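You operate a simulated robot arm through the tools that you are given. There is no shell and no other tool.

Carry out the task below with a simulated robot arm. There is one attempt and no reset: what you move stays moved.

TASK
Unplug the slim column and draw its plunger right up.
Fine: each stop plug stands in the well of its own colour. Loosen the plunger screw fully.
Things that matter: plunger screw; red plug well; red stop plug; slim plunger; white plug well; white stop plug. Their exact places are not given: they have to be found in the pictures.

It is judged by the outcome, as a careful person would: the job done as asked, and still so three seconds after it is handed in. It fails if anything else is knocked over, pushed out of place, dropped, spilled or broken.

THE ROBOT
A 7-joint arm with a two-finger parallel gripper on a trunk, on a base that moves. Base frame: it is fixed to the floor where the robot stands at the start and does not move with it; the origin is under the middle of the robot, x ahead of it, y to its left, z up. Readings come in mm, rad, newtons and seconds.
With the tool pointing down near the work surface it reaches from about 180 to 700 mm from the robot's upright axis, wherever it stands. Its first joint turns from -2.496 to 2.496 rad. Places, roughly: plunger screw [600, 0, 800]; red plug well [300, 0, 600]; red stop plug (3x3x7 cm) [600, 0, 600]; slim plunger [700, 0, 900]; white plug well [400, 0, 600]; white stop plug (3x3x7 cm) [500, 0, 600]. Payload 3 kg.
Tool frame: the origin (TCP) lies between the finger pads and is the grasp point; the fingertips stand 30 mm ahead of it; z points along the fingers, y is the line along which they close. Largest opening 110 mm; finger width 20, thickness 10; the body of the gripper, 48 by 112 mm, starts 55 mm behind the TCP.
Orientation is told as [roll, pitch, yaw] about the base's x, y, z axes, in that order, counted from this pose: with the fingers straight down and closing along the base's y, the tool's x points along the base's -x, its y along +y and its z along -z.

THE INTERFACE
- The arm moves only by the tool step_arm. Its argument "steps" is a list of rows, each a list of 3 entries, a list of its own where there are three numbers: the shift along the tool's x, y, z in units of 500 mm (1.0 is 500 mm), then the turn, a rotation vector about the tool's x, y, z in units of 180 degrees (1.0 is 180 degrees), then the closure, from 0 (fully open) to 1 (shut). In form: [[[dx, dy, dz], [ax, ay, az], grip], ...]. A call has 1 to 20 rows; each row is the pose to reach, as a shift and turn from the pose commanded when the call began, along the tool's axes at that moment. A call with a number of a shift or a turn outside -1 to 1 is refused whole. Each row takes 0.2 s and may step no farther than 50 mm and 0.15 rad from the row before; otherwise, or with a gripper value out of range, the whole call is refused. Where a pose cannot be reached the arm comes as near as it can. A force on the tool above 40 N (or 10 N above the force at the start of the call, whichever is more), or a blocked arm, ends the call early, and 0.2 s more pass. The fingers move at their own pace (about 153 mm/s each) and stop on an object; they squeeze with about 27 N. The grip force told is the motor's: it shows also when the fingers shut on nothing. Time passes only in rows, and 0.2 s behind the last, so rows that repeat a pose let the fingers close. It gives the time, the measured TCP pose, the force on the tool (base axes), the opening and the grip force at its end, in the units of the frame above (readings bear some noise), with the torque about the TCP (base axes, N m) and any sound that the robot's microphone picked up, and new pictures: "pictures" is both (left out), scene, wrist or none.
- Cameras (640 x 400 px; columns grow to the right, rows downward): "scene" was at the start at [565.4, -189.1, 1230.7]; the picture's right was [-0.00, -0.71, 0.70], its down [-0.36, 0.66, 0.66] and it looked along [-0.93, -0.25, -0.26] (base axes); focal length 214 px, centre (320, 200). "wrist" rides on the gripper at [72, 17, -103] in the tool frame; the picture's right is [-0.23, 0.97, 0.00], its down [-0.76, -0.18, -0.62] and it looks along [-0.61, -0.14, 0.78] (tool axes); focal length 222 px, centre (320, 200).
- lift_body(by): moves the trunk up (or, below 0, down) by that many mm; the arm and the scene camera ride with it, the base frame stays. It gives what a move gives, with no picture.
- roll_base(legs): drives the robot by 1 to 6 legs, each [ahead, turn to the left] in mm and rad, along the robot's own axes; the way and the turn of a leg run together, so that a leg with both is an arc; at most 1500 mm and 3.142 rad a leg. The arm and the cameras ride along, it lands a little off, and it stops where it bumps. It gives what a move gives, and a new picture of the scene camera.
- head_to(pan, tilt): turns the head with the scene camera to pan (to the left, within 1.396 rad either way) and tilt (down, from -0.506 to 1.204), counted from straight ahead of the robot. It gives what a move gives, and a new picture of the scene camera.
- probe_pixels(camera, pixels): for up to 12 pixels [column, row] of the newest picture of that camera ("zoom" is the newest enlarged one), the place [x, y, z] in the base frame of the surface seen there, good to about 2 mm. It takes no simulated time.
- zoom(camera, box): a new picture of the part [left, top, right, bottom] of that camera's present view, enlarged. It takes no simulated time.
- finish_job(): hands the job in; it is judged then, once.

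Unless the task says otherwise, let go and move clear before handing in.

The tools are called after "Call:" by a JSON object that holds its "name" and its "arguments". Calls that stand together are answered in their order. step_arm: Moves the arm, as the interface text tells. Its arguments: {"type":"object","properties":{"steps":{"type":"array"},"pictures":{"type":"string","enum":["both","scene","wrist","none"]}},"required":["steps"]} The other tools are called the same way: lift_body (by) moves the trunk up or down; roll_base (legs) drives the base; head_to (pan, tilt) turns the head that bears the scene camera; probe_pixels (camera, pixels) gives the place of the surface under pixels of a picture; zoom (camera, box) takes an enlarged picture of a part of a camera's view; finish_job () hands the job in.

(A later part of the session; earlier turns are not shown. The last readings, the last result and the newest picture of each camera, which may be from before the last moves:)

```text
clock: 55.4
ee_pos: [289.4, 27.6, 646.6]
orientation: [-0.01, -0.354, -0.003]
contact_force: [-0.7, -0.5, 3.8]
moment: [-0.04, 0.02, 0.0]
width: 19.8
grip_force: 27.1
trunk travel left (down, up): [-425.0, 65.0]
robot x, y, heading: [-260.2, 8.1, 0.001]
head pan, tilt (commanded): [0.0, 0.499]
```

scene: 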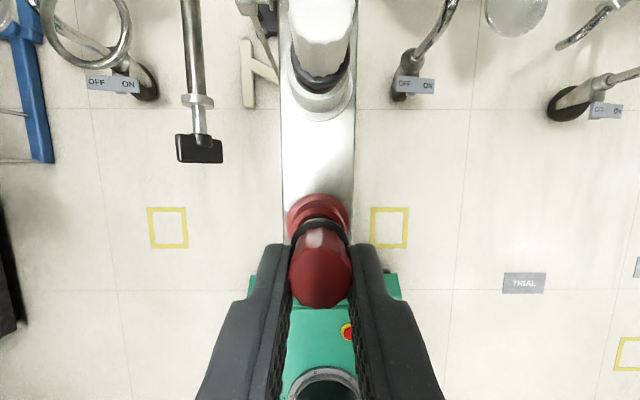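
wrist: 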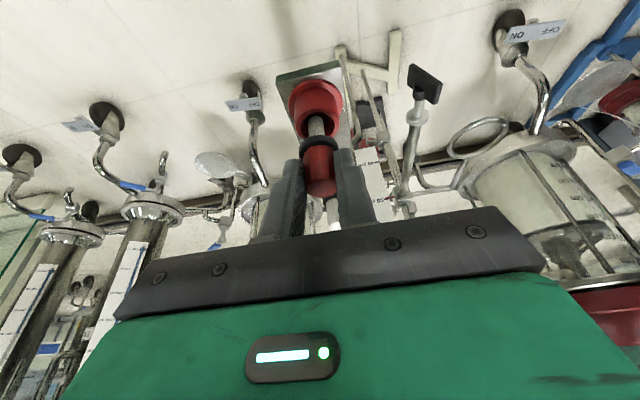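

The tip just touches the floor (3.8 N). I'll open the fingers in small increments.

Call:
{"name": "step_arm", "arguments": {"steps": [[[0, 0, 0], [0, 0, 0], 0.81], [[0, 0, 0], [0, 0, 0], 0.8], [[0, 0, 0], [0, 0, 0], 0.79], [[0, 0, 0], [0, 0, 0], 0.77], [[0, 0, 0], [0, 0, 0], 0.72], [[0, 0, 0], [0, 0, 0], 0.65], [[0, 0, 0], [0, 0, 0], 0.5], [[0, 0, 0], [0, 0, 0], 0.5]]}}

Call:
{"name": "zoom", "arguments": {"camera": "wrist", "box": [270, 60, 370, 210]}}

```text
clock: 57.1
ee_pos: [290.2, 26.8, 646.4]
orientation: [-0.009, -0.354, -0.005]
contact_force: [0.1, -0.2, -0.4]
moment: [0.01, 0.02, -0.03]
width: 55.0
grip_force: 0.1
trunk travel left (down, up): [-425.0, 65.0]
robot x, y, heading: [-261.3, 11.1, 0.0]
head pan, tilt (commanded): [0.0, 0.499]
```

scene: 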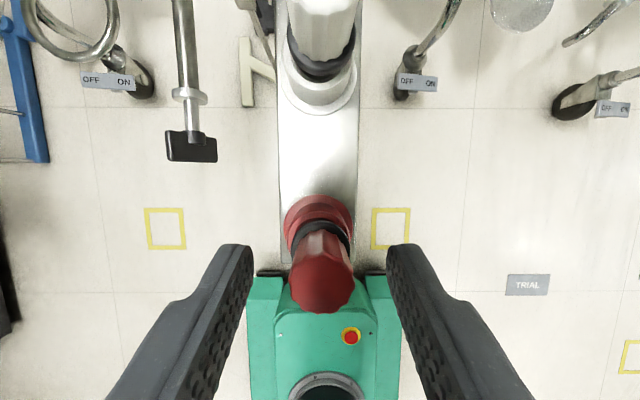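
wrist: 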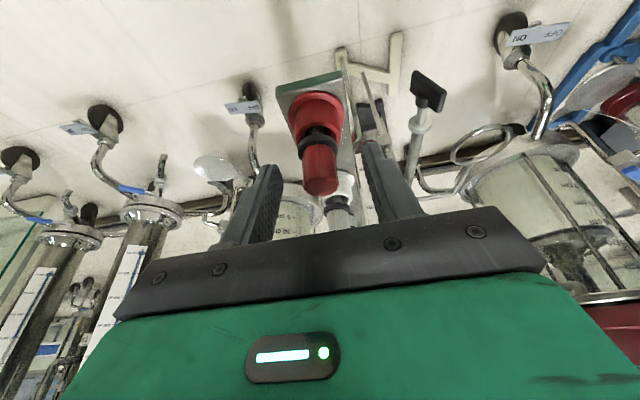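

```text
2.67 times, centred on (320, 135) of wrist
```

zoom: 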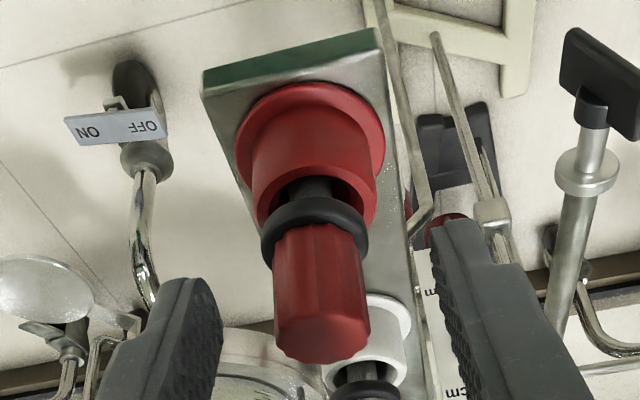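

The red plug now stands upright in the red well. I'll withdraw straight back along the tool axis.

Call:
{"name": "step_arm", "arguments": {"steps": [[[0, 0, -0.03], [0, 0, 0], 0.5], [[0, 0, -0.08], [0, 0, 0], 0.5], [[0, 0, -0.16], [0, 0, 0], 0.5], [[0, 0, -0.24], [0, 0, 0], 0.5]]}}

Call:
{"name": "zoom", "arguments": {"camera": "scene", "box": [270, 60, 370, 310]}}

```text
clock: 58.1
ee_pos: [248.0, 27.6, 759.5]
orientation: [-0.01, -0.352, -0.005]
contact_force: [0.8, 0.4, 0.0]
moment: [0.04, 0.02, 0.03]
width: 55.2
grip_force: 0.0
trunk travel left (down, up): [-425.0, 65.0]
robot x, y, heading: [-258.3, 12.4, -0.001]
head pan, tilt (commanded): [0.0, 0.499]
```

scene: 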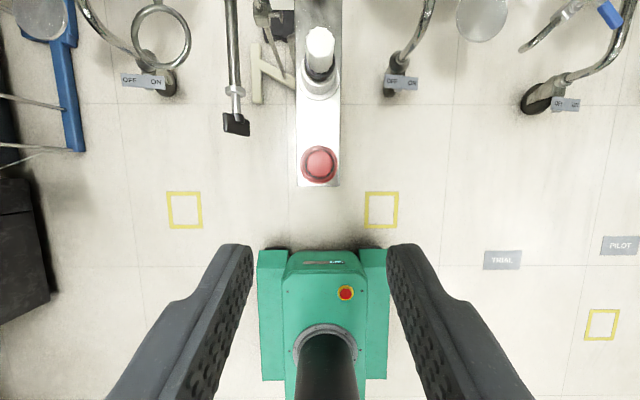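
wrist: 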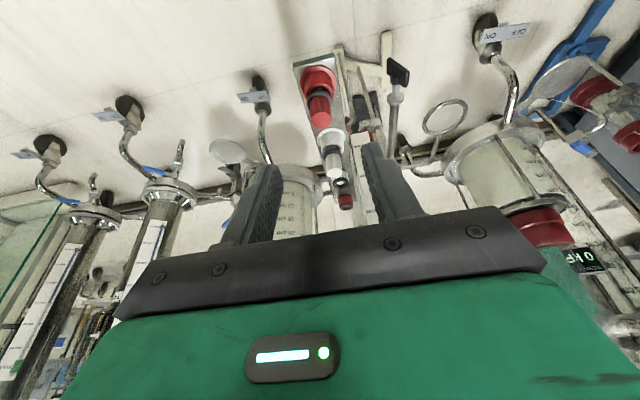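

```text
1.60 times, centred on (320, 185) of scene
```

zoom: 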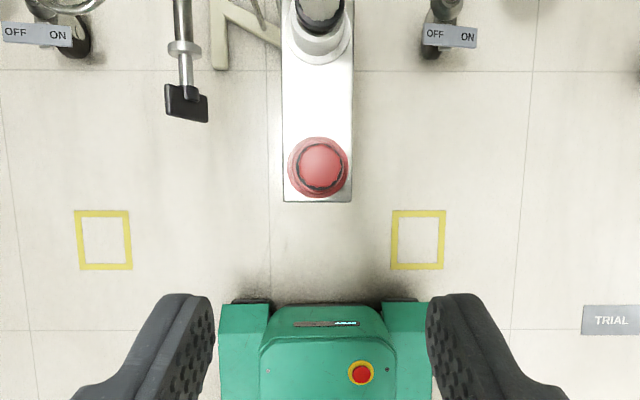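

Both plugs now stand upright in their own wells. Next is the screw, so I'll drive the robot 160 mm forward; the arm stays well above the plugs.

Call:
{"name": "roll_base", "arguments": {"legs": [[160, 0]]}}

```text
clock: 59.6
ee_pos: [410.3, 27.6, 759.8]
orientation: [-0.01, -0.354, -0.004]
contact_force: [0.5, -0.2, 0.2]
moment: [0.02, -0.02, -0.02]
width: 55.2
grip_force: 0.0
trunk travel left (down, up): [-425.0, 65.0]
robot x, y, heading: [-100.2, 9.9, 0.001]
head pan, tilt (commanded): [0.0, 0.499]
```

scene: 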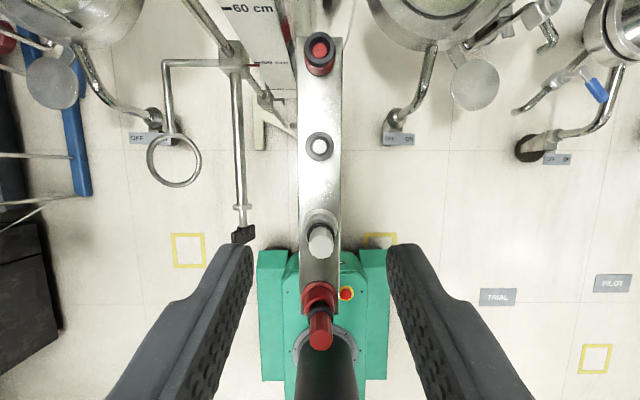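

I'll check the red plug's top height to be sure it's still upright after the drive, and look toward the screw.

Call:
{"name": "probe_pixels", "arguments": {"camera": "scene", "pixels": [[320, 342], [320, 325], [320, 312], [312, 340], [328, 340], [320, 237], [320, 228], [310, 238], [330, 238]]}}

Call:
{"name": "head_to", "arguments": {"pan": 0.2, "tilt": -0.4}}

```text
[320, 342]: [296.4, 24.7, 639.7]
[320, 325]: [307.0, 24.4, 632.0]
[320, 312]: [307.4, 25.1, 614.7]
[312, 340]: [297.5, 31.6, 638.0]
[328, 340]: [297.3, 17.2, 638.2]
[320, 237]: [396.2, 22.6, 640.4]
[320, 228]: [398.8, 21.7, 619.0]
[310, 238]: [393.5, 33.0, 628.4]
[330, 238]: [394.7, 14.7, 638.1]
```

```text
clock: 60.8
ee_pos: [412.0, 26.5, 759.9]
orientation: [-0.008, -0.354, -0.003]
contact_force: [0.1, 0.6, -0.2]
moment: [0.02, 0.02, 0.03]
width: 54.9
grip_force: 0.1
trunk travel left (down, up): [-425.0, 65.0]
robot x, y, heading: [-99.8, 12.0, -0.001]
head pan, tilt (commanded): [0.201, -0.4]
```

scene: 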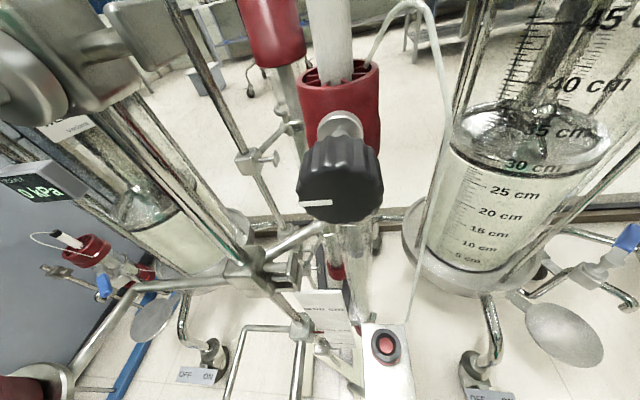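

Both plugs are upright (front faces vertical), and the screw with its index mark at 9 o'clock is clear at (340,178). I'll zoom in to measure the knob and its surroundings.

Call:
{"name": "zoom", "arguments": {"camera": "scene", "box": [270, 60, 430, 240]}}

Call:
{"name": "probe_pixels", "arguments": {"camera": "zoom", "pixels": [[240, 300], [195, 315], [265, 320], [330, 300], [260, 350], [265, 270], [255, 220], [320, 250], [200, 270], [268, 165], [245, 150], [292, 140]]}}

Call:
{"name": "probe_pixels", "arguments": {"camera": "scene", "pixels": [[140, 30], [60, 80], [255, 160], [270, 158], [205, 60], [300, 325], [290, 280], [245, 260], [350, 370], [445, 60], [410, 320], [360, 230]]}}

```text
2.22 times, centred on (350, 150) of scene
```

zoom: 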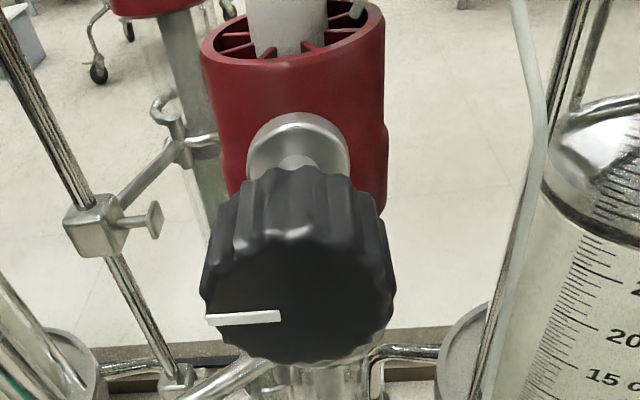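

```text
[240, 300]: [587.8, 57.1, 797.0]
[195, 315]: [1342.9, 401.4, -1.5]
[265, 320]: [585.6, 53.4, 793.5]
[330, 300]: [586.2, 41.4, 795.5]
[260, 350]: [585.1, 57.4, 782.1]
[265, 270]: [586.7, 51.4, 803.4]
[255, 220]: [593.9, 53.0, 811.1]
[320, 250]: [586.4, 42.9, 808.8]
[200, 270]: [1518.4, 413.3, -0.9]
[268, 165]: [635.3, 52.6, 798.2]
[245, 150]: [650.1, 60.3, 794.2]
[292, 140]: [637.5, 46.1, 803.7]
```

```text
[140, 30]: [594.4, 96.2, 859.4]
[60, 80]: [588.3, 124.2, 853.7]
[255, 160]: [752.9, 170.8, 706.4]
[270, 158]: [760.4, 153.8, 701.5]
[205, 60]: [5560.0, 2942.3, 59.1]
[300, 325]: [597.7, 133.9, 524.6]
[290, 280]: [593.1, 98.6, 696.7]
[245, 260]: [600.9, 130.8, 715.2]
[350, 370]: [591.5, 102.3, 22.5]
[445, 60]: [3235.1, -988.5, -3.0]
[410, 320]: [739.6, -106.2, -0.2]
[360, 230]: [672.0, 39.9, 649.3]
```

The knob's face is at x≈586 with axis about (y 46–47, z 794.5). I'll fold the camera head in, then raise the tool to point horizontally forward at a stand-off of x≈450.

Call:
{"name": "head_to", "arguments": {"pan": 0, "tilt": 1.2}}

Call:
{"name": "step_arm", "arguments": {"steps": [[[-0.011, 0.0044, -0.004], [0, -0.043, 0], 0.5], [[-0.022, 0.009, -0.008], [0, -0.0861, 0], 0.5], [[-0.033, 0.0133, -0.012], [0, -0.1291, 0], 0.5], [[-0.044, 0.0178, -0.016], [0, -0.1722, 0], 0.5], [[-0.055, 0.0222, -0.02], [0, -0.2152, 0], 0.5], [[-0.066, 0.0267, -0.024], [0, -0.2583, 0], 0.5], [[-0.077, 0.0311, -0.028], [0, -0.3013, 0], 0.5], [[-0.088, 0.0356, -0.032], [0, -0.3444, 0], 0.5], [[-0.0986, 0.04, -0.036], [0, -0.3874, 0], 0.5], [[-0.0986, 0.04, -0.036], [0, -0.3874, 0], 0.5]], "pictures": "wrist"}}

```text
clock: 62.4
ee_pos: [412.4, 27.0, 759.6]
orientation: [-0.01, -0.353, -0.004]
contact_force: [-0.2, 0.0, -0.2]
moment: [0.0, 0.0, -0.01]
width: 55.1
grip_force: 0.0
trunk travel left (down, up): [-425.0, 65.0]
robot x, y, heading: [-94.0, 11.7, 0.0]
head pan, tilt (commanded): [0.0, 1.201]
```

scene: 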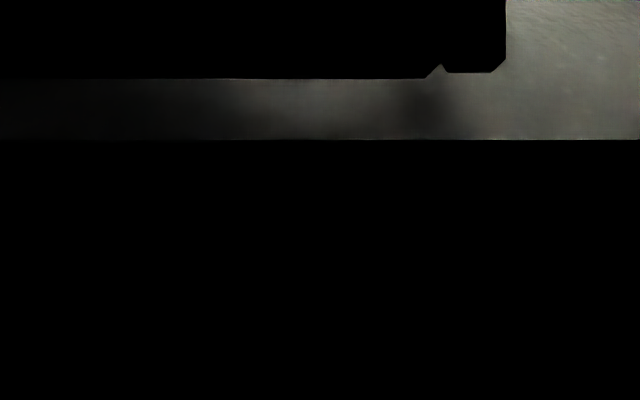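

```text
clock: 64.6
ee_pos: [451.0, 45.8, 792.5]
orientation: [-1.621, -1.565, 1.612]
contact_force: [0.2, -0.9, 0.9]
moment: [0.02, -0.02, 0.09]
width: 54.9
grip_force: 0.1
out of reach, approached as far as the arm can: row 7
trunk travel left (down, up): [-425.0, 65.0]
robot x, y, heading: [-100.3, 14.4, -0.001]
head pan, tilt (commanded): [0.0, 1.201]
```

wrist: 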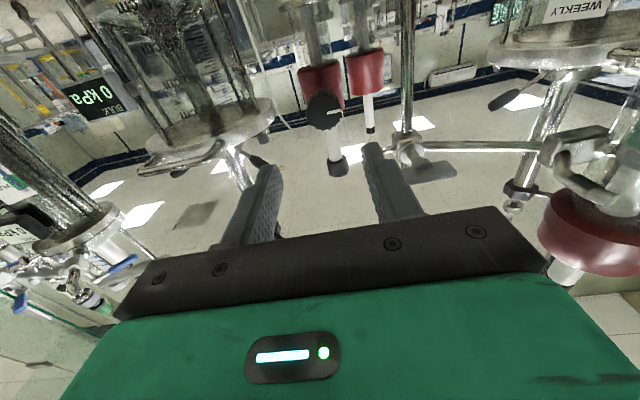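

The tool now points straight forward at (451, 46, 792.5), and the knob with its mark is visible at wrist (323,112). I'll roll the tool +100° about its axis so that a loosening (counter-clockwise) stroke can follow on the free side.

Call:
{"name": "step_arm", "arguments": {"steps": [[[0, 0, 0], [0, 0, 0.0463], 0.5], [[0, 0, 0], [0, 0, 0.0926], 0.5], [[0, 0, 0], [0, 0, 0.1389], 0.5], [[0, 0, 0], [0, 0, 0.1852], 0.5], [[0, 0, 0], [0, 0, 0.2315], 0.5], [[0, 0, 0], [0, 0, 0.2778], 0.5], [[0, 0, 0], [0, 0, 0.3241], 0.5], [[0, 0, 0], [0, 0, 0.3704], 0.5], [[0, 0, 0], [0, 0, 0.4167], 0.5], [[0, 0, 0], [0, 0, 0.463], 0.5], [[0, 0, 0], [0, 0, 0.5093], 0.5], [[0, 0, 0], [0, 0, 0.5556], 0.5], [[0, 0, 0], [0, 0, 0.5556], 0.5]], "pictures": "wrist"}}

```text
clock: 67.4
ee_pos: [451.0, 47.6, 793.6]
orientation: [1.57, 0.169, -1.579]
contact_force: [-0.5, 0.2, 0.2]
moment: [-0.01, 0.0, 0.0]
width: 54.9
grip_force: 0.0
trunk travel left (down, up): [-425.0, 65.0]
robot x, y, heading: [-98.5, 11.8, -0.005]
head pan, tilt (commanded): [0.0, 1.201]
```

wrist: 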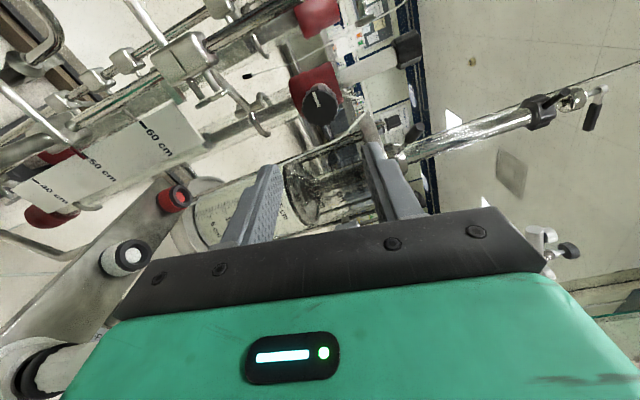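

The tool is rolled with the head on the free -y side. I'll zoom on the knob to align the tool axis with the screw axis.

Call:
{"name": "zoom", "arguments": {"camera": "wrist", "box": [260, 40, 420, 140]}}

Call:
{"name": "probe_pixels", "arguments": {"camera": "zoom", "pixels": [[245, 255], [190, 250], [300, 255], [245, 190], [245, 315], [205, 210], [290, 300], [285, 205], [205, 300], [232, 230], [180, 255], [318, 262]]}}

```text
4.00 times, centred on (340, 90) of wrist
```

zoom: 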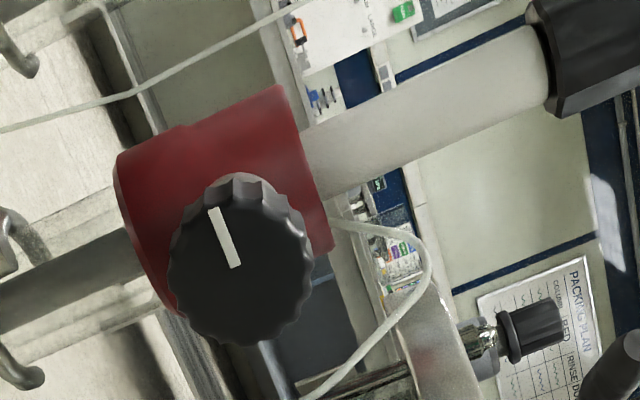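

```text
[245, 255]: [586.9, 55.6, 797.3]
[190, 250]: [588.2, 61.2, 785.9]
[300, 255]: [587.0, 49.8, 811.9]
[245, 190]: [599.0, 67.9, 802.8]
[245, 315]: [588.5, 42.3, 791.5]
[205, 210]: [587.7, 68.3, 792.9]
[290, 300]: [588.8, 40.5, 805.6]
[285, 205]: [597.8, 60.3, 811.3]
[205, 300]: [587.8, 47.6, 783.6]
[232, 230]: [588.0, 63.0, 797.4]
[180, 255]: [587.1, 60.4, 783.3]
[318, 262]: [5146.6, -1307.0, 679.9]
```

The knob centre lies close to the tool axis; estimates differ by a few millimetres between cameras, but the open fingers give 12 mm clearance. I'll advance until the fingertips just straddle the knob and check.

Call:
{"name": "step_arm", "arguments": {"steps": [[[0, 0, 0.06], [0, 0, 0], 0.45], [[0, 0, 0.12], [0, 0, 0], 0.45], [[0, 0, 0.18], [0, 0, 0], 0.45], [[0, 0, 0.238], [0, 0, 0], 0.45], [[0, 0, 0.238], [0, 0, 0], 0.45]], "pictures": "wrist"}}

Call:
{"name": "zoom", "arguments": {"camera": "wrist", "box": [220, 60, 440, 260]}}

```text
clock: 68.6
ee_pos: [568.8, 45.6, 794.1]
orientation: [1.57, 0.166, -1.578]
contact_force: [-0.5, -0.3, -0.3]
moment: [0.03, 0.0, 0.01]
width: 60.4
grip_force: 0.1
trunk travel left (down, up): [-425.0, 65.0]
robot x, y, heading: [-97.4, 11.9, 0.001]
head pan, tilt (commanded): [0.0, 1.201]
```

wrist: 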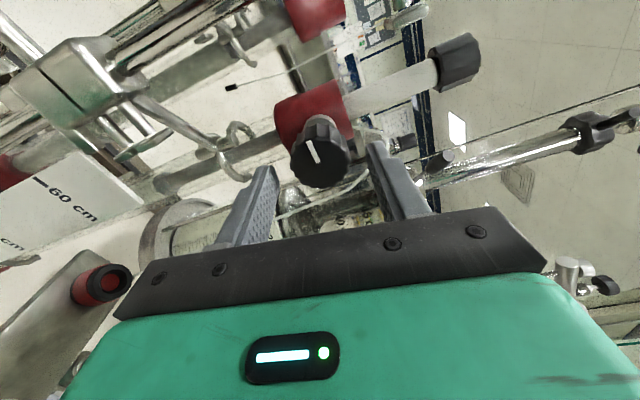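

```text
2.00 times, centred on (330, 160) of wrist
```

zoom: 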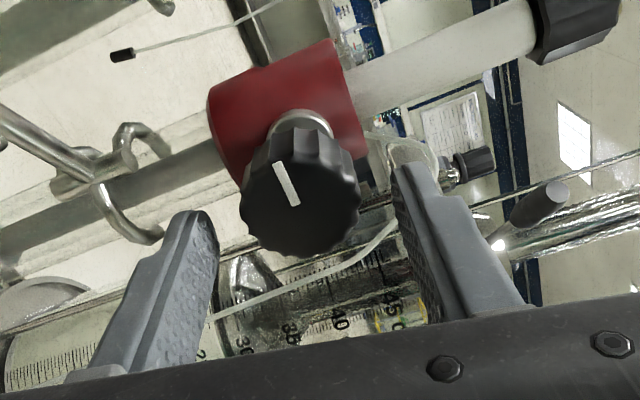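

The knob sits midway between the fingers. I'll probe the knob face and fingertips to compare their position across the finger width.

Call:
{"name": "probe_pixels", "arguments": {"camera": "zoom", "pixels": [[300, 205], [250, 200], [350, 195], [300, 165], [300, 245], [203, 225], [190, 240], [208, 250], [400, 180], [415, 200], [402, 210], [195, 215]]}}

```text
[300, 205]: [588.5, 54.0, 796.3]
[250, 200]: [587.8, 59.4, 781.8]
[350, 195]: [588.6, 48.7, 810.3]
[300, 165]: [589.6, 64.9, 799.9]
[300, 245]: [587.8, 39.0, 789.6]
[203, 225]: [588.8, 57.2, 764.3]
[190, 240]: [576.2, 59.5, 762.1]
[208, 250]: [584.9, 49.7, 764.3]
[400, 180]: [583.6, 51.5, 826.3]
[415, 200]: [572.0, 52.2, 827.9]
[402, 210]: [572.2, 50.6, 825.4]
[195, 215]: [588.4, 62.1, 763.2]
```

Relative to the fingers, the knob is about 2 mm toward +y and 1 mm up. I'll correct, advance 23 mm so the pads cover the knob, and close.

Call:
{"name": "step_arm", "arguments": {"steps": [[[0.0031, 0.0005, 0.016], [0, 0, 0], 0.45], [[0.0031, 0.0005, 0.032], [0, 0, 0], 0.45], [[0.0031, 0.0005, 0.046], [0, 0, 0], 0.45], [[0.0031, 0.0005, 0.046], [0, 0, 0], 0.6], [[0.0031, 0.0005, 0.046], [0, 0, 0], 1], [[0.0031, 0.0005, 0.046], [0, 0, 0], 1], [[0.0031, 0.0005, 0.046], [0, 0, 0], 1]], "pictures": "wrist"}}

Call:
{"name": "zoom", "arguments": {"camera": "wrist", "box": [220, 60, 440, 260]}}

```text
clock: 70.2
ee_pos: [593.0, 47.4, 794.6]
orientation: [1.572, 0.167, -1.578]
contact_force: [6.2, 0.1, 12.9]
moment: [0.05, 0.35, 0.23]
width: 37.4
grip_force: 45.0
trunk travel left (down, up): [-425.0, 65.0]
robot x, y, heading: [-97.9, 8.8, -0.005]
head pan, tilt (commanded): [0.0, 1.201]
```

wrist: 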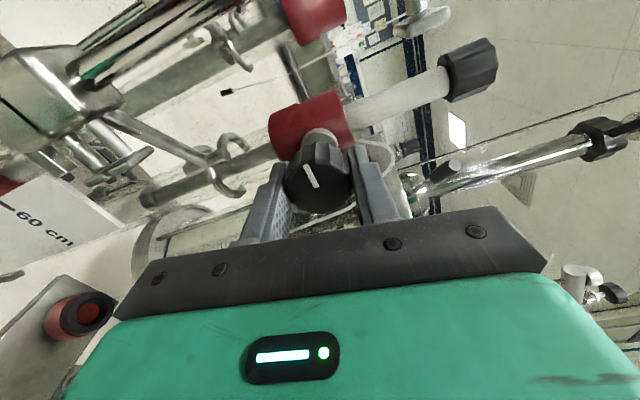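

```text
2.00 times, centred on (330, 160) of wrist
```

zoom: 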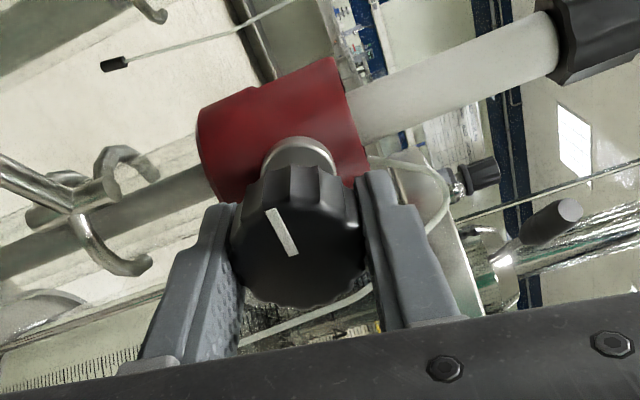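

The knob is gripped (37.4 mm); a 12.9 N upward force says the knob is ~3 mm higher than my axis. I'll shift up to relieve it.

Call:
{"name": "step_arm", "arguments": {"steps": [[[0.0004, 0.0025, 0], [0, 0, 0], 1], [[0.0008, 0.005, 0], [0, 0, 0], 1], [[0.0008, 0.005, 0], [0, 0, 0], 1]], "pictures": "none"}}

```text
clock: 71.0
ee_pos: [594.2, 47.1, 794.3]
orientation: [1.567, 0.165, -1.58]
contact_force: [7.4, 3.3, -9.0]
moment: [0.02, -0.5, -0.13]
width: 37.3
grip_force: 44.9
trunk travel left (down, up): [-425.0, 65.0]
robot x, y, heading: [-98.5, 8.1, 0.0]
head pan, tilt (commanded): [0.0, 1.201]
```

Force reversed to -9 N, so the true axis is about 1 mm back. I'll step back 1 mm and start a small loosening turn to feel the torque.

Call:
{"name": "step_arm", "arguments": {"steps": [[[-0.0003, -0.002, 0], [0, 0, 0], 1], [[-0.0003, -0.002, 0], [0, 0, -0.03], 1], [[-0.0003, -0.002, 0], [0, 0, -0.06], 1], [[-0.0003, -0.002, 0], [0, 0, -0.09], 1], [[-0.0003, -0.002, 0], [0, 0, -0.12], 1]], "pictures": "wrist"}}

Call:
{"name": "zoom", "arguments": {"camera": "wrist", "box": [220, 60, 440, 260]}}

```text
clock: 72.2
ee_pos: [594.1, 47.9, 795.3]
orientation: [1.569, -0.213, -1.578]
contact_force: [1.3, -1.3, -0.5]
moment: [-0.01, 0.45, 0.15]
width: 37.0
grip_force: 44.5
trunk travel left (down, up): [-425.0, 65.0]
robot x, y, heading: [-99.1, 12.9, 0.0]
head pan, tilt (commanded): [0.0, 1.201]
```

wrist: 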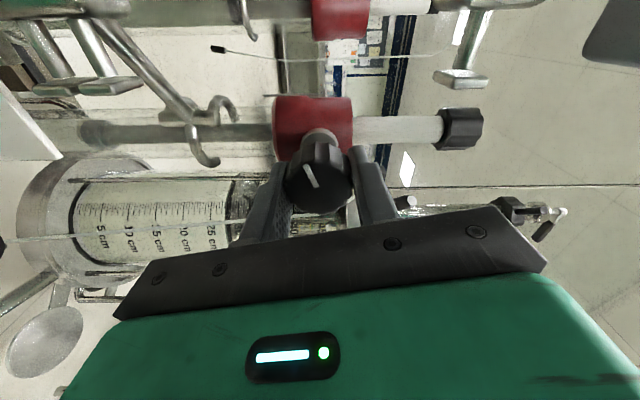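

```text
2.00 times, centred on (330, 160) of wrist
```

zoom: 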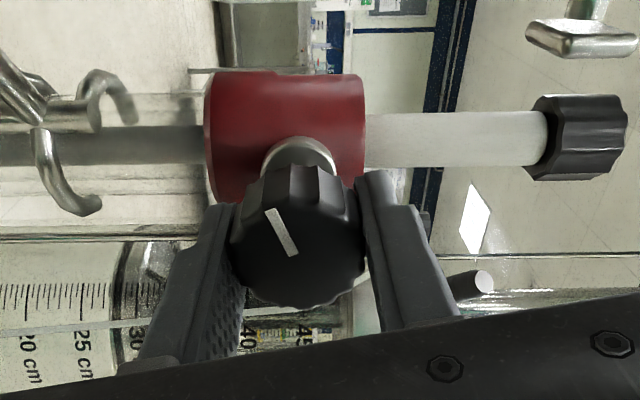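

The knob turned with the gripper (mark stays fixed relative to the fingers) and there's hardly any resistance. I'll continue the counter-clockwise stroke by another ~88°.

Call:
{"name": "step_arm", "arguments": {"steps": [[[0, 0, 0], [0, 0, -0.0444], 1], [[0, 0, 0], [0, 0, -0.0889], 1], [[0, 0, 0], [0, 0, -0.1333], 1], [[0, 0, 0], [0, 0, -0.1778], 1], [[0, 0, 0], [0, 0, -0.2222], 1], [[0, 0, 0], [0, 0, -0.2667], 1]], "pictures": "wrist"}}

```text
clock: 73.6
ee_pos: [593.3, 49.2, 796.5]
orientation: [1.577, -1.051, -1.581]
contact_force: [6.4, 10.9, 18.6]
moment: [0.06, 0.15, -0.38]
width: 37.4
grip_force: 44.7
trunk travel left (down, up): [-425.0, 65.0]
robot x, y, heading: [-97.6, 10.8, -0.002]
head pan, tilt (commanded): [0.0, 1.201]
```

wrist: 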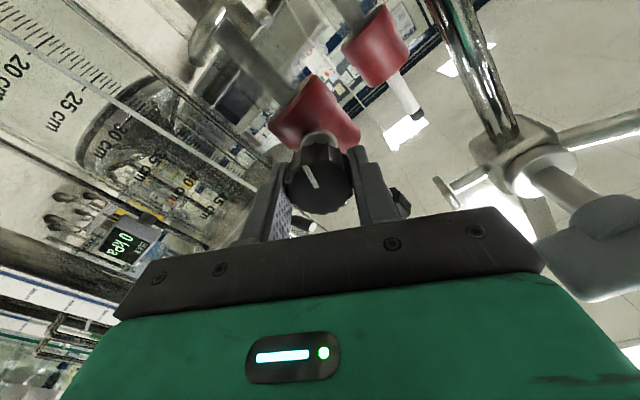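

About 70° done; side forces have built up (11 N y, 19 N z), showing a small axis offset. I'll relieve it with a small shift and continue.

Call:
{"name": "step_arm", "arguments": {"steps": [[[-0.0011, 0.0021, 0], [0, 0, 0], 1], [[-0.0022, 0.0042, 0], [0, 0, 0], 1], [[-0.0022, 0.0042, 0], [0, 0, 0], 1]], "pictures": "none"}}

```text
clock: 74.4
ee_pos: [593.5, 49.3, 797.4]
orientation: [1.567, -1.048, -1.577]
contact_force: [10.3, 2.0, 3.8]
moment: [-0.05, -0.51, -0.74]
width: 37.1
grip_force: 45.0
trunk travel left (down, up): [-425.0, 65.0]
robot x, y, heading: [-97.4, 9.5, -0.002]
head pan, tilt (commanded): [0.0, 1.201]
```

Side forces are relieved. I'll turn a further 38° to complete this stroke.

Call:
{"name": "step_arm", "arguments": {"steps": [[[0, 0, 0.002], [0, 0, -0.0422], 1], [[0, 0, 0.002], [0, 0, -0.0844], 1], [[0, 0, 0.002], [0, 0, -0.1267], 1], [[0, 0, 0.002], [0, 0, -0.1689], 1], [[0, 0, 0.002], [0, 0, -0.2111], 1]], "pictures": "wrist"}}

Call:
{"name": "zoom", "arguments": {"camera": "wrist", "box": [220, 60, 440, 260]}}

```text
clock: 75.6
ee_pos: [594.0, 50.4, 796.4]
orientation: [-1.562, -1.428, 1.556]
contact_force: [-9.1, 6.1, 0.9]
moment: [0.04, 0.82, -0.2]
width: 36.9
grip_force: 45.2
trunk travel left (down, up): [-425.0, 65.0]
robot x, y, heading: [-96.3, 12.2, 0.002]
head pan, tilt (commanded): [0.0, 1.201]
```

wrist: 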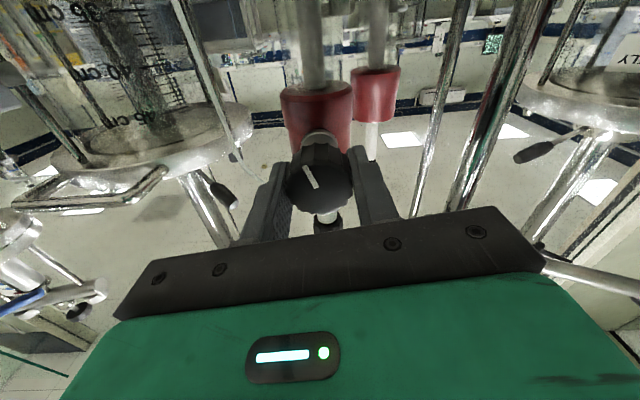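

```text
2.00 times, centred on (330, 160) of wrist
```

zoom: 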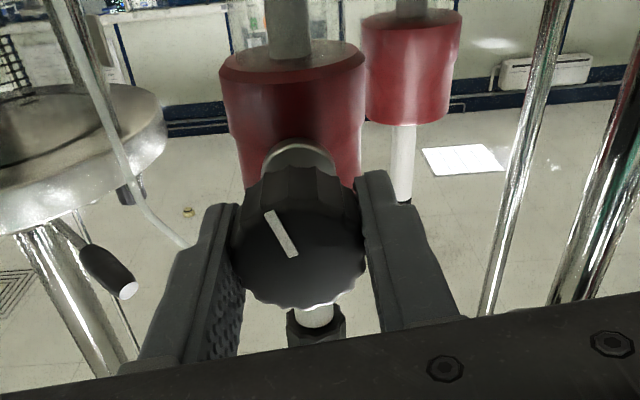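

One stroke of about 108° is done without an end stop; the mark is now near 5–6 o'clock. I'll release, roll the open gripper back around the knob by 108°, and grip again.

Call:
{"name": "step_arm", "arguments": {"steps": [[[0.0004, 0.0013, -0.002], [0, 0, 0], 0.6], [[0.0004, 0.0013, -0.002], [0, 0, 0], 0.45], [[0.0004, 0.0013, -0.002], [0, 0, 0], 0.45], [[0.0004, 0.0013, -0.002], [0, 0, 0.0462], 0.45], [[0.0004, 0.0013, -0.002], [0, 0, 0.0923], 0.45], [[0.0004, 0.0013, -0.002], [0, 0, 0.1385], 0.45], [[0.0004, 0.0013, -0.002], [0, 0, 0.1846], 0.45], [[0.0004, 0.0013, -0.002], [0, 0, 0.2308], 0.45], [[0.0004, 0.0013, -0.002], [0, 0, 0.2769], 0.45], [[0.0004, 0.0013, -0.002], [0, 0, 0.3231], 0.45], [[0.0004, 0.0013, -0.002], [0, 0, 0.3692], 0.45], [[0.0004, 0.0013, -0.002], [0, 0, 0.4154], 0.45], [[0.0004, 0.0013, -0.002], [0, 0, 0.4615], 0.45], [[0.0004, 0.0013, -0.002], [0, 0, 0.5077], 0.45], [[0.0004, 0.0013, -0.002], [0, 0, 0.5538], 0.45], [[0.0004, 0.0013, -0.002], [0, 0, 0.6], 0.45], [[0.0004, 0.0013, -0.002], [0, 0, 0.6], 0.45]], "pictures": "wrist"}}

Call:
{"name": "zoom", "arguments": {"camera": "wrist", "box": [220, 60, 440, 260]}}

```text
clock: 79.2
ee_pos: [592.7, 49.3, 796.3]
orientation: [1.571, 0.174, -1.577]
contact_force: [-0.5, 0.0, 0.6]
moment: [0.0, -0.01, 0.0]
width: 60.6
grip_force: 0.0
trunk travel left (down, up): [-425.0, 65.0]
robot x, y, heading: [-97.8, 8.4, 0.002]
head pan, tilt (commanded): [0.0, 1.201]
```

wrist: 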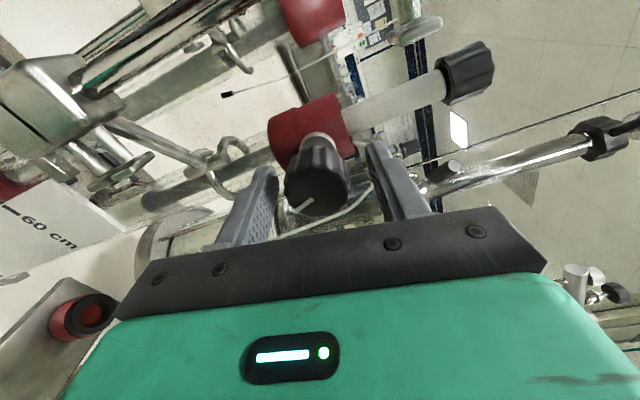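

```text
2.00 times, centred on (330, 160) of wrist
```

zoom: 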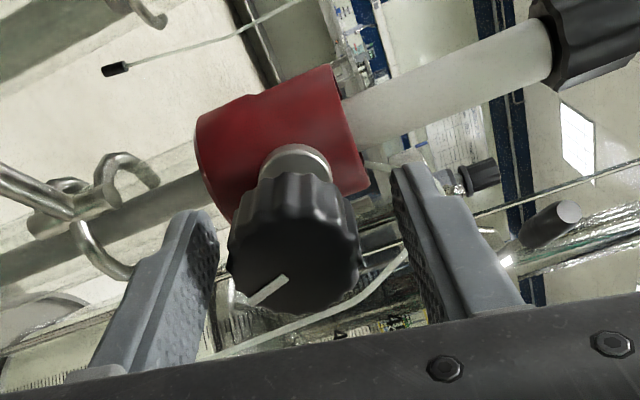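

The mark confirms the knob kept its ~108° turn and it seems to have moved out slightly. I'll grip again and do the second stroke, pausing to relieve side forces.

Call:
{"name": "step_arm", "arguments": {"steps": [[[0, 0, 0], [0, 0, 0], 0.62], [[0, 0, 0], [0, 0, 0], 1], [[0, 0, 0], [0, 0, 0], 1], [[0, 0, 0], [0, 0, 0], 1], [[0, 0, 0], [0, 0, -0.04], 1], [[0, 0, 0], [0, 0, -0.08], 1], [[0, 0, 0], [0, 0, -0.12], 1], [[0, 0, 0], [0, 0, -0.16], 1]], "pictures": "none"}}

```text
clock: 81.0
ee_pos: [594.3, 49.5, 795.5]
orientation: [1.565, -0.331, -1.578]
contact_force: [-16.8, 6.9, -29.3]
moment: [-0.01, -0.32, -0.29]
width: 38.1
grip_force: 44.8
trunk travel left (down, up): [-425.0, 65.0]
robot x, y, heading: [-97.3, 11.5, 0.001]
head pan, tilt (commanded): [0.0, 1.201]
```

Side forces are -29 N in z and -17 N in x; I'll relieve them by moving down ~2.8 mm and back ~1.8 mm.

Call:
{"name": "step_arm", "arguments": {"steps": [[[0.0015, -0.0025, -0.0018], [0, 0, 0], 1], [[0.003, -0.0049, -0.0036], [0, 0, 0], 1], [[0.003, -0.0049, -0.0036], [0, 0, 0], 1]], "pictures": "wrist"}}

Call:
{"name": "zoom", "arguments": {"camera": "wrist", "box": [220, 60, 440, 260]}}

```text
clock: 81.8
ee_pos: [592.9, 49.2, 795.7]
orientation: [1.574, -0.33, -1.584]
contact_force: [4.7, 0.3, -8.9]
moment: [0.01, 0.39, -0.11]
width: 37.7
grip_force: 45.3
trunk travel left (down, up): [-425.0, 65.0]
robot x, y, heading: [-100.1, 7.6, -0.003]
head pan, tilt (commanded): [0.0, 1.201]
```

wrist: 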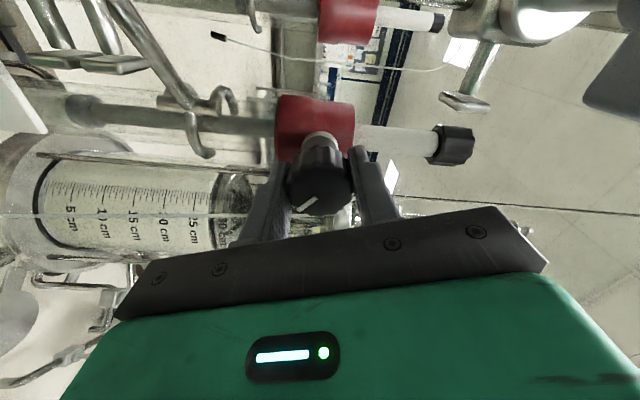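

```text
2.00 times, centred on (330, 160) of wrist
```

zoom: 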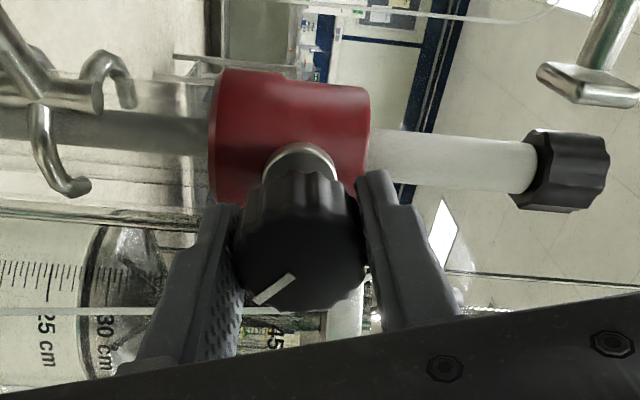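

The knob turns with the gripper. I'll continue another 36° with a slight downward correction.

Call:
{"name": "step_arm", "arguments": {"steps": [[[0.0006, -0.0017, 0.0008], [0, 0, -0.04], 1], [[0.0006, -0.0017, 0.0008], [0, 0, -0.08], 1], [[0.0006, -0.0017, 0.0008], [0, 0, -0.12], 1], [[0.0006, -0.0017, 0.0008], [0, 0, -0.16], 1], [[0.0006, -0.0017, 0.0008], [0, 0, -0.2], 1]], "pictures": "none"}}

```text
clock: 83.0
ee_pos: [593.5, 50.0, 794.5]
orientation: [1.577, -0.96, -1.585]
contact_force: [21.8, -2.9, 19.5]
moment: [0.01, 0.39, -0.08]
width: 37.8
grip_force: 44.9
trunk travel left (down, up): [-425.0, 65.0]
robot x, y, heading: [-99.7, 10.5, 0.001]
head pan, tilt (commanded): [0.0, 1.201]
```

I'll relieve again (up 2 mm, forward 2 mm) and continue the stroke in the same call with smaller turns.

Call:
{"name": "step_arm", "arguments": {"steps": [[[-0.0018, 0.0009, 0.002], [0, 0, 0], 1], [[-0.0036, 0.0018, 0.004], [0, 0, 0], 1], [[-0.0036, 0.0018, 0.004], [0, 0, 0], 1]], "pictures": "none"}}

```text
clock: 83.8
ee_pos: [593.0, 50.2, 793.6]
orientation: [1.568, -0.959, -1.576]
contact_force: [1.0, -2.0, 8.0]
moment: [0.0, -0.69, 0.01]
width: 37.8
grip_force: 45.2
trunk travel left (down, up): [-425.0, 65.0]
robot x, y, heading: [-97.6, 9.4, 0.003]
head pan, tilt (commanded): [0.0, 1.201]
```

Now another 40° of turn.

Call:
{"name": "step_arm", "arguments": {"steps": [[[-0.001, 0.0008, 0], [0, 0, -0.0444], 1], [[-0.001, 0.0008, 0], [0, 0, -0.0889], 1], [[-0.001, 0.0008, 0], [0, 0, -0.1333], 1], [[-0.001, 0.0008, 0], [0, 0, -0.1778], 1], [[-0.001, 0.0008, 0], [0, 0, -0.2222], 1]], "pictures": "wrist"}}

Call:
{"name": "zoom", "arguments": {"camera": "wrist", "box": [220, 60, 440, 260]}}

```text
clock: 85.0
ee_pos: [591.9, 49.2, 794.7]
orientation: [-1.536, -1.482, 1.528]
contact_force: [-15.6, -1.0, -8.4]
moment: [0.01, 0.68, -0.7]
width: 37.9
grip_force: 44.8
trunk travel left (down, up): [-425.0, 65.0]
robot x, y, heading: [-98.0, 14.3, -0.004]
head pan, tilt (commanded): [0.0, 1.201]
```

wrist: 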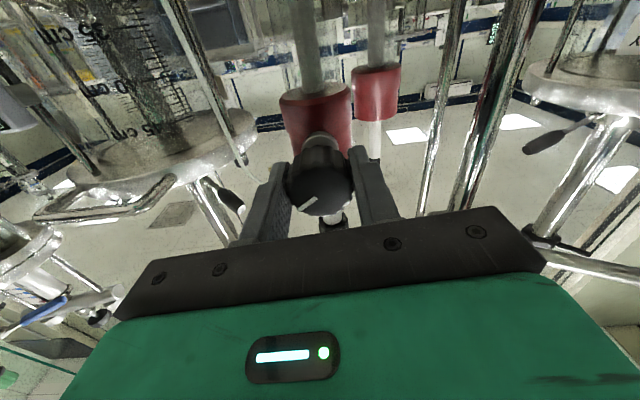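

```text
2.00 times, centred on (330, 160) of wrist
```

zoom: 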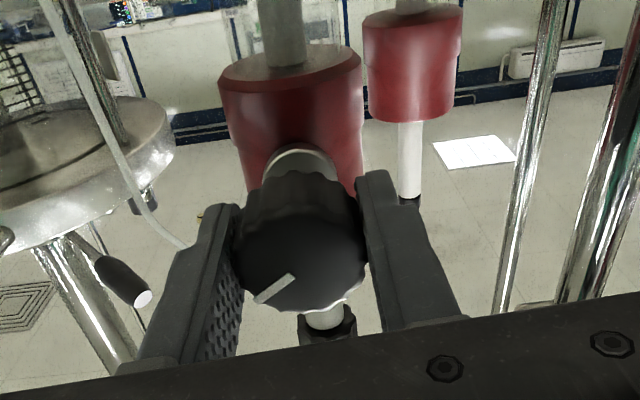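

About 213° turned so far with no stop. I'll release, roll back around the knob, and measure how far it has come out.

Call:
{"name": "step_arm", "arguments": {"steps": [[[0, 0, -0.002], [0, 0, 0], 0.6], [[0, 0, -0.002], [0, 0, 0], 0.45], [[0, 0, -0.002], [0, 0, 0], 0.45], [[0, 0, -0.002], [0, 0, 0.0462], 0.45], [[0, 0, -0.002], [0, 0, 0.0923], 0.45], [[0, 0, -0.002], [0, 0, 0.1385], 0.45], [[0, 0, -0.002], [0, 0, 0.1846], 0.45], [[0, 0, -0.002], [0, 0, 0.2308], 0.45], [[0, 0, -0.002], [0, 0, 0.2769], 0.45], [[0, 0, -0.002], [0, 0, 0.3231], 0.45], [[0, 0, -0.002], [0, 0, 0.3692], 0.45], [[0, 0, -0.002], [0, 0, 0.4154], 0.45], [[0, 0, -0.002], [0, 0, 0.4615], 0.45], [[0, 0, -0.002], [0, 0, 0.5077], 0.45], [[0, 0, -0.002], [0, 0, 0.5538], 0.45], [[0, 0, -0.002], [0, 0, 0.58], 0.45], [[0, 0, -0.002], [0, 0, 0.58], 0.45]], "pictures": "wrist"}}

Call:
{"name": "zoom", "arguments": {"camera": "wrist", "box": [220, 60, 440, 260]}}

Call:
{"name": "probe_pixels", "arguments": {"camera": "zoom", "pixels": [[300, 245], [250, 245], [340, 245], [290, 215], [290, 275], [300, 160], [310, 150], [205, 225], [400, 185], [570, 40], [550, 70], [345, 110]]}}

```text
clock: 88.6
ee_pos: [593.0, 49.5, 796.5]
orientation: [1.57, 0.166, -1.577]
contact_force: [0.0, -0.1, 0.1]
moment: [0.02, 0.01, 0.01]
width: 60.7
grip_force: 0.1
trunk travel left (down, up): [-425.0, 65.0]
robot x, y, heading: [-97.8, 11.7, 0.005]
head pan, tilt (commanded): [0.0, 1.201]
```

wrist: 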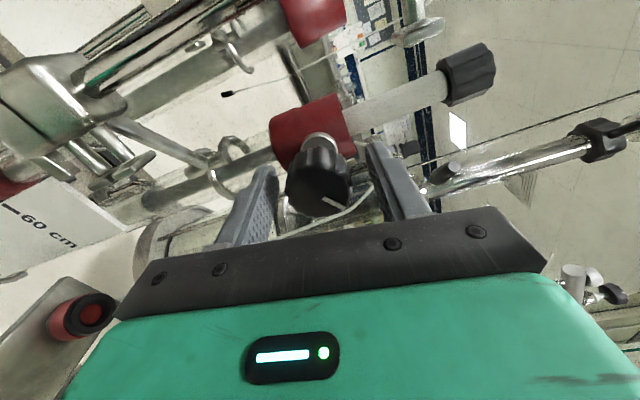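

```text
2.00 times, centred on (330, 160) of wrist
```

zoom: 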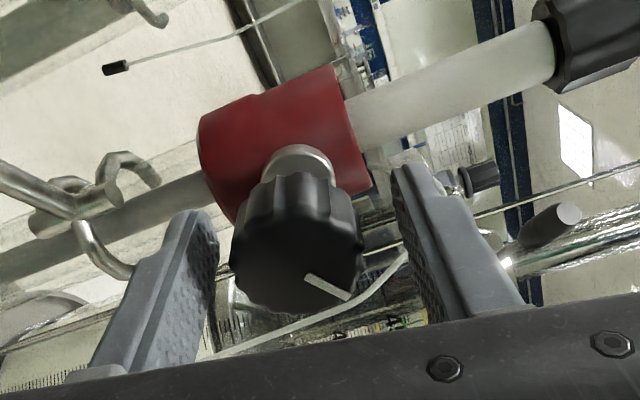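

```text
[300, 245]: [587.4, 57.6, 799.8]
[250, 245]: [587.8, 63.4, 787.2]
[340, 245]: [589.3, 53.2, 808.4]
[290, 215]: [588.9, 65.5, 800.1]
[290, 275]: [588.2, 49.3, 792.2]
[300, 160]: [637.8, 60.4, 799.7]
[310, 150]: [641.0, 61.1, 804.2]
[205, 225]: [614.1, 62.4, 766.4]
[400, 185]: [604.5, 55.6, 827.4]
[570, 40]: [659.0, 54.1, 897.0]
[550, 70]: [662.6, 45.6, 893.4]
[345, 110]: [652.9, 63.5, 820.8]
```

The knob's face stays at x≈588 and the mark shows ~213° of turn. I'll recentre slightly lower, grip and do a third stroke.

Call:
{"name": "step_arm", "arguments": {"steps": [[[-0.0002, -0.0034, 0], [0, 0, 0], 0.62], [[-0.0002, -0.0034, 0], [0, 0, 0], 1], [[-0.0002, -0.0034, 0], [0, 0, 0], 1], [[-0.0002, -0.0034, 0], [0, 0, 0], 1], [[-0.0002, -0.0034, 0], [0, 0, -0.0444], 1], [[-0.0002, -0.0034, 0], [0, 0, -0.0889], 1], [[-0.0002, -0.0034, 0], [0, 0, -0.1333], 1], [[-0.0002, -0.0034, 0], [0, 0, -0.1778], 1], [[-0.0002, -0.0034, 0], [0, 0, -0.2222], 1], [[-0.0002, -0.0034, 0], [0, 0, -0.2667], 1]], "pictures": "none"}}

```text
clock: 90.8
ee_pos: [592.1, 49.5, 794.7]
orientation: [1.571, -0.673, -1.578]
contact_force: [8.3, -1.0, 7.1]
moment: [0.04, -0.19, -0.96]
width: 36.4
grip_force: 44.8
trunk travel left (down, up): [-425.0, 65.0]
robot x, y, heading: [-97.2, 8.0, -0.001]
head pan, tilt (commanded): [0.0, 1.201]
```

Forces are low (under 9 N) after 48°. I'll continue the third stroke.

Call:
{"name": "step_arm", "arguments": {"steps": [[[0, 0.001, 0], [0, 0, -0.0444], 1], [[0, 0.001, 0], [0, 0, -0.0889], 1], [[0, 0.001, 0], [0, 0, -0.1333], 1], [[0, 0.001, 0], [0, 0, -0.1778], 1], [[0, 0.001, 0], [0, 0, -0.2222], 1], [[0, 0.001, 0], [0, 0, -0.2667], 1], [[0, 0.001, 0], [0, 0, -0.3111], 1]], "pictures": "wrist"}}

Call:
{"name": "zoom", "arguments": {"camera": "wrist", "box": [220, 60, 440, 260]}}

```text
clock: 92.4
ee_pos: [593.6, 49.6, 795.7]
orientation: [-1.561, -1.492, 1.551]
contact_force: [-3.8, -9.4, -2.9]
moment: [0.64, -0.08, 0.21]
width: 37.8
grip_force: 44.8
trunk travel left (down, up): [-425.0, 65.0]
robot x, y, heading: [-96.8, 14.3, 0.001]
head pan, tilt (commanded): [0.0, 1.201]
```

wrist: 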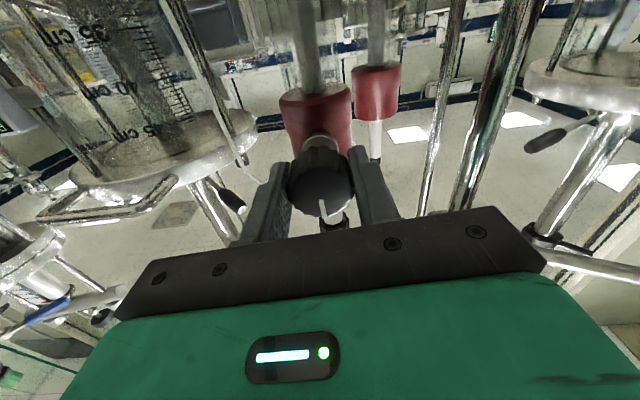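

```text
2.00 times, centred on (330, 160) of wrist
```

zoom: 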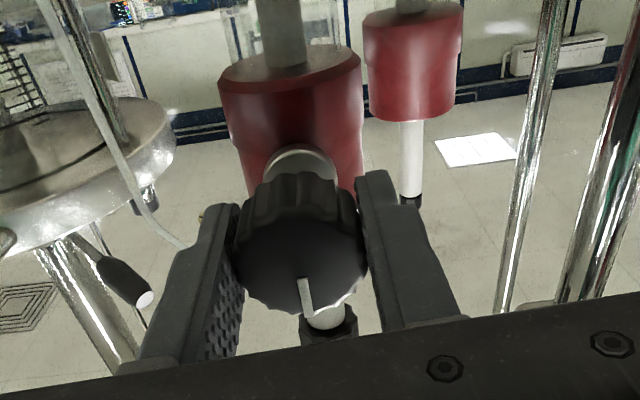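

The torque reading (0.64 N·m) and the mark slipping relative to the fingers show the screw has reached its end stop at about 270° counter-clockwise, mark now at 12 o'clock: fully loosened. I'll release the knob and back away.

Call:
{"name": "step_arm", "arguments": {"steps": [[[0, 0, 0], [0, 0, 0], 0.6], [[0, 0, 0], [0, 0, 0], 0.42], [[0, 0, 0], [0, 0, 0], 0.42], [[0, 0, -0.03], [0, 0, 0], 0.42], [[0, 0, -0.1], [0, 0, 0], 0.42], [[0, 0, -0.18], [0, 0, 0], 0.42], [[0, 0, -0.26], [0, 0, 0], 0.42], [[0, 0, -0.32], [0, 0, 0], 0.42]], "pictures": "wrist"}}

Call:
{"name": "zoom", "arguments": {"camera": "wrist", "box": [260, 40, 400, 200]}}

```text
clock: 94.2
ee_pos: [432.6, 51.4, 795.1]
orientation: [-1.564, -1.492, 1.556]
contact_force: [0.2, -1.2, -0.6]
moment: [-0.02, 0.0, 0.02]
width: 63.7
grip_force: 0.1
trunk travel left (down, up): [-425.0, 65.0]
robot x, y, heading: [-98.1, 10.8, -0.003]
head pan, tilt (commanded): [0.0, 1.201]
```

wrist: 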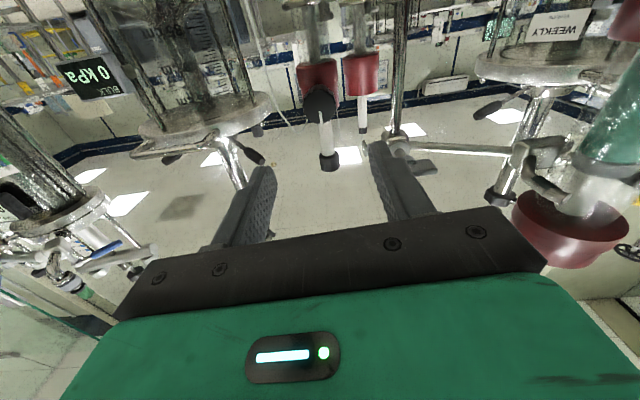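

```text
2.50 times, centred on (330, 120) of wrist
```

zoom: 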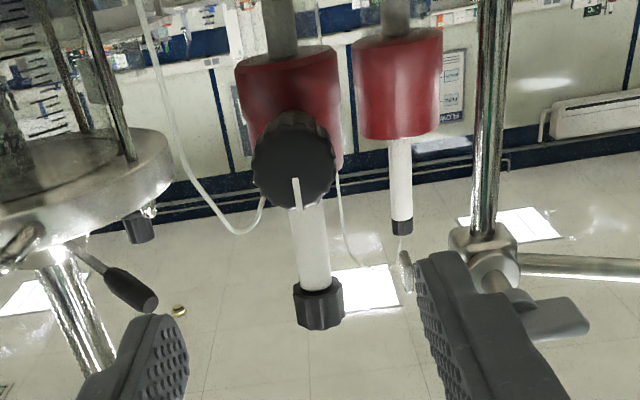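

The mark is at the top (12 o'clock), and the plunger's black knob shows at zoom (318,308). I'll unfold the camera head to measure the plunger and its surroundings.

Call:
{"name": "head_to", "arguments": {"pan": 0, "tilt": 0.1}}

```text
clock: 95.6
ee_pos: [433.8, 49.5, 794.8]
orientation: [-1.566, -1.493, 1.559]
contact_force: [0.4, -0.8, -0.9]
moment: [0.0, 0.01, 0.01]
width: 64.0
grip_force: 0.1
trunk travel left (down, up): [-425.0, 65.0]
robot x, y, heading: [-97.8, 10.2, -0.003]
head pan, tilt (commanded): [0.0, 0.099]
```

scene: 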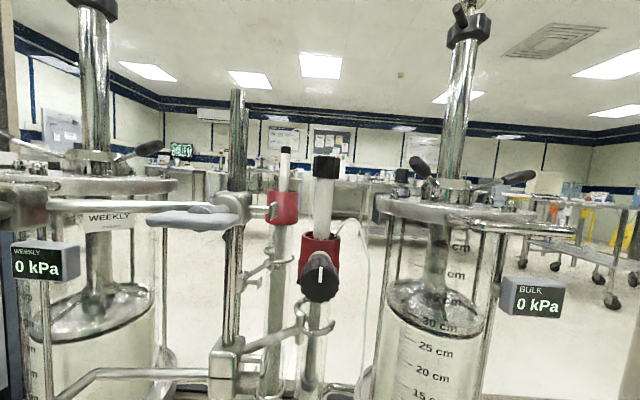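

This upright view shows our column with the white plunger rod and black cap at (325,165), the screw mark at 12 o'clock. I'll zoom to measure.

Call:
{"name": "zoom", "arguments": {"camera": "scene", "box": [240, 130, 400, 310]}}

Call:
{"name": "probe_pixels", "arguments": {"camera": "zoom", "pixels": [[332, 80], [312, 80], [358, 80], [335, 62], [335, 100], [330, 140], [330, 200], [315, 160], [348, 160], [315, 260], [355, 250], [410, 205]]}}

Call:
{"name": "probe_pixels", "arguments": {"camera": "scene", "pixels": [[350, 222], [362, 240], [237, 120], [237, 95], [225, 210], [200, 217], [160, 217], [270, 212], [285, 150], [283, 205], [255, 272], [480, 205]]}}

```text
2.22 times, centred on (320, 220) of scene
```

zoom: 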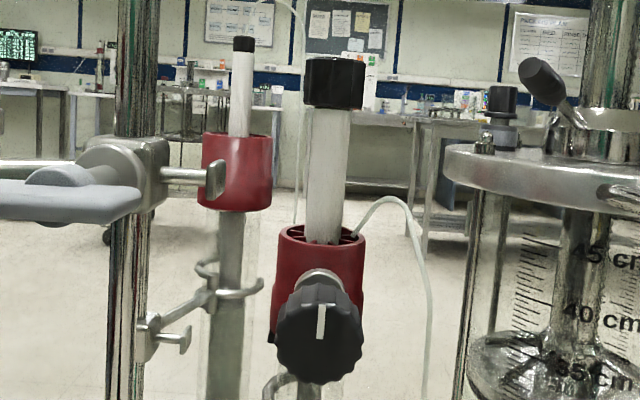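

```text
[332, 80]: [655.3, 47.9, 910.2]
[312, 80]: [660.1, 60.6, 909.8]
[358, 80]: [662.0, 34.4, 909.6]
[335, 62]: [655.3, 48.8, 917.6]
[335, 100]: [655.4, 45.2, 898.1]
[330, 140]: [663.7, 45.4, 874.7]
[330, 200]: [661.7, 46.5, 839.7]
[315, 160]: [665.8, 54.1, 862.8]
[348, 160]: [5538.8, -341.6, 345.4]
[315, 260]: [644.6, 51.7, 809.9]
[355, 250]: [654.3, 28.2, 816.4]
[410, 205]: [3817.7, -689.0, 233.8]
```

```text
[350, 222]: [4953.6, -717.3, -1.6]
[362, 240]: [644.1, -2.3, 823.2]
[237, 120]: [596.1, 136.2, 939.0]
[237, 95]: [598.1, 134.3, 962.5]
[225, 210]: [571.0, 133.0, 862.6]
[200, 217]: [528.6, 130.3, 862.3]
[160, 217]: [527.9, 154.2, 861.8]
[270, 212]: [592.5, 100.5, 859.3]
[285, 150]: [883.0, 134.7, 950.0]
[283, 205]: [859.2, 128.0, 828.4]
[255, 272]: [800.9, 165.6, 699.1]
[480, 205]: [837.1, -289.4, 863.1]
```

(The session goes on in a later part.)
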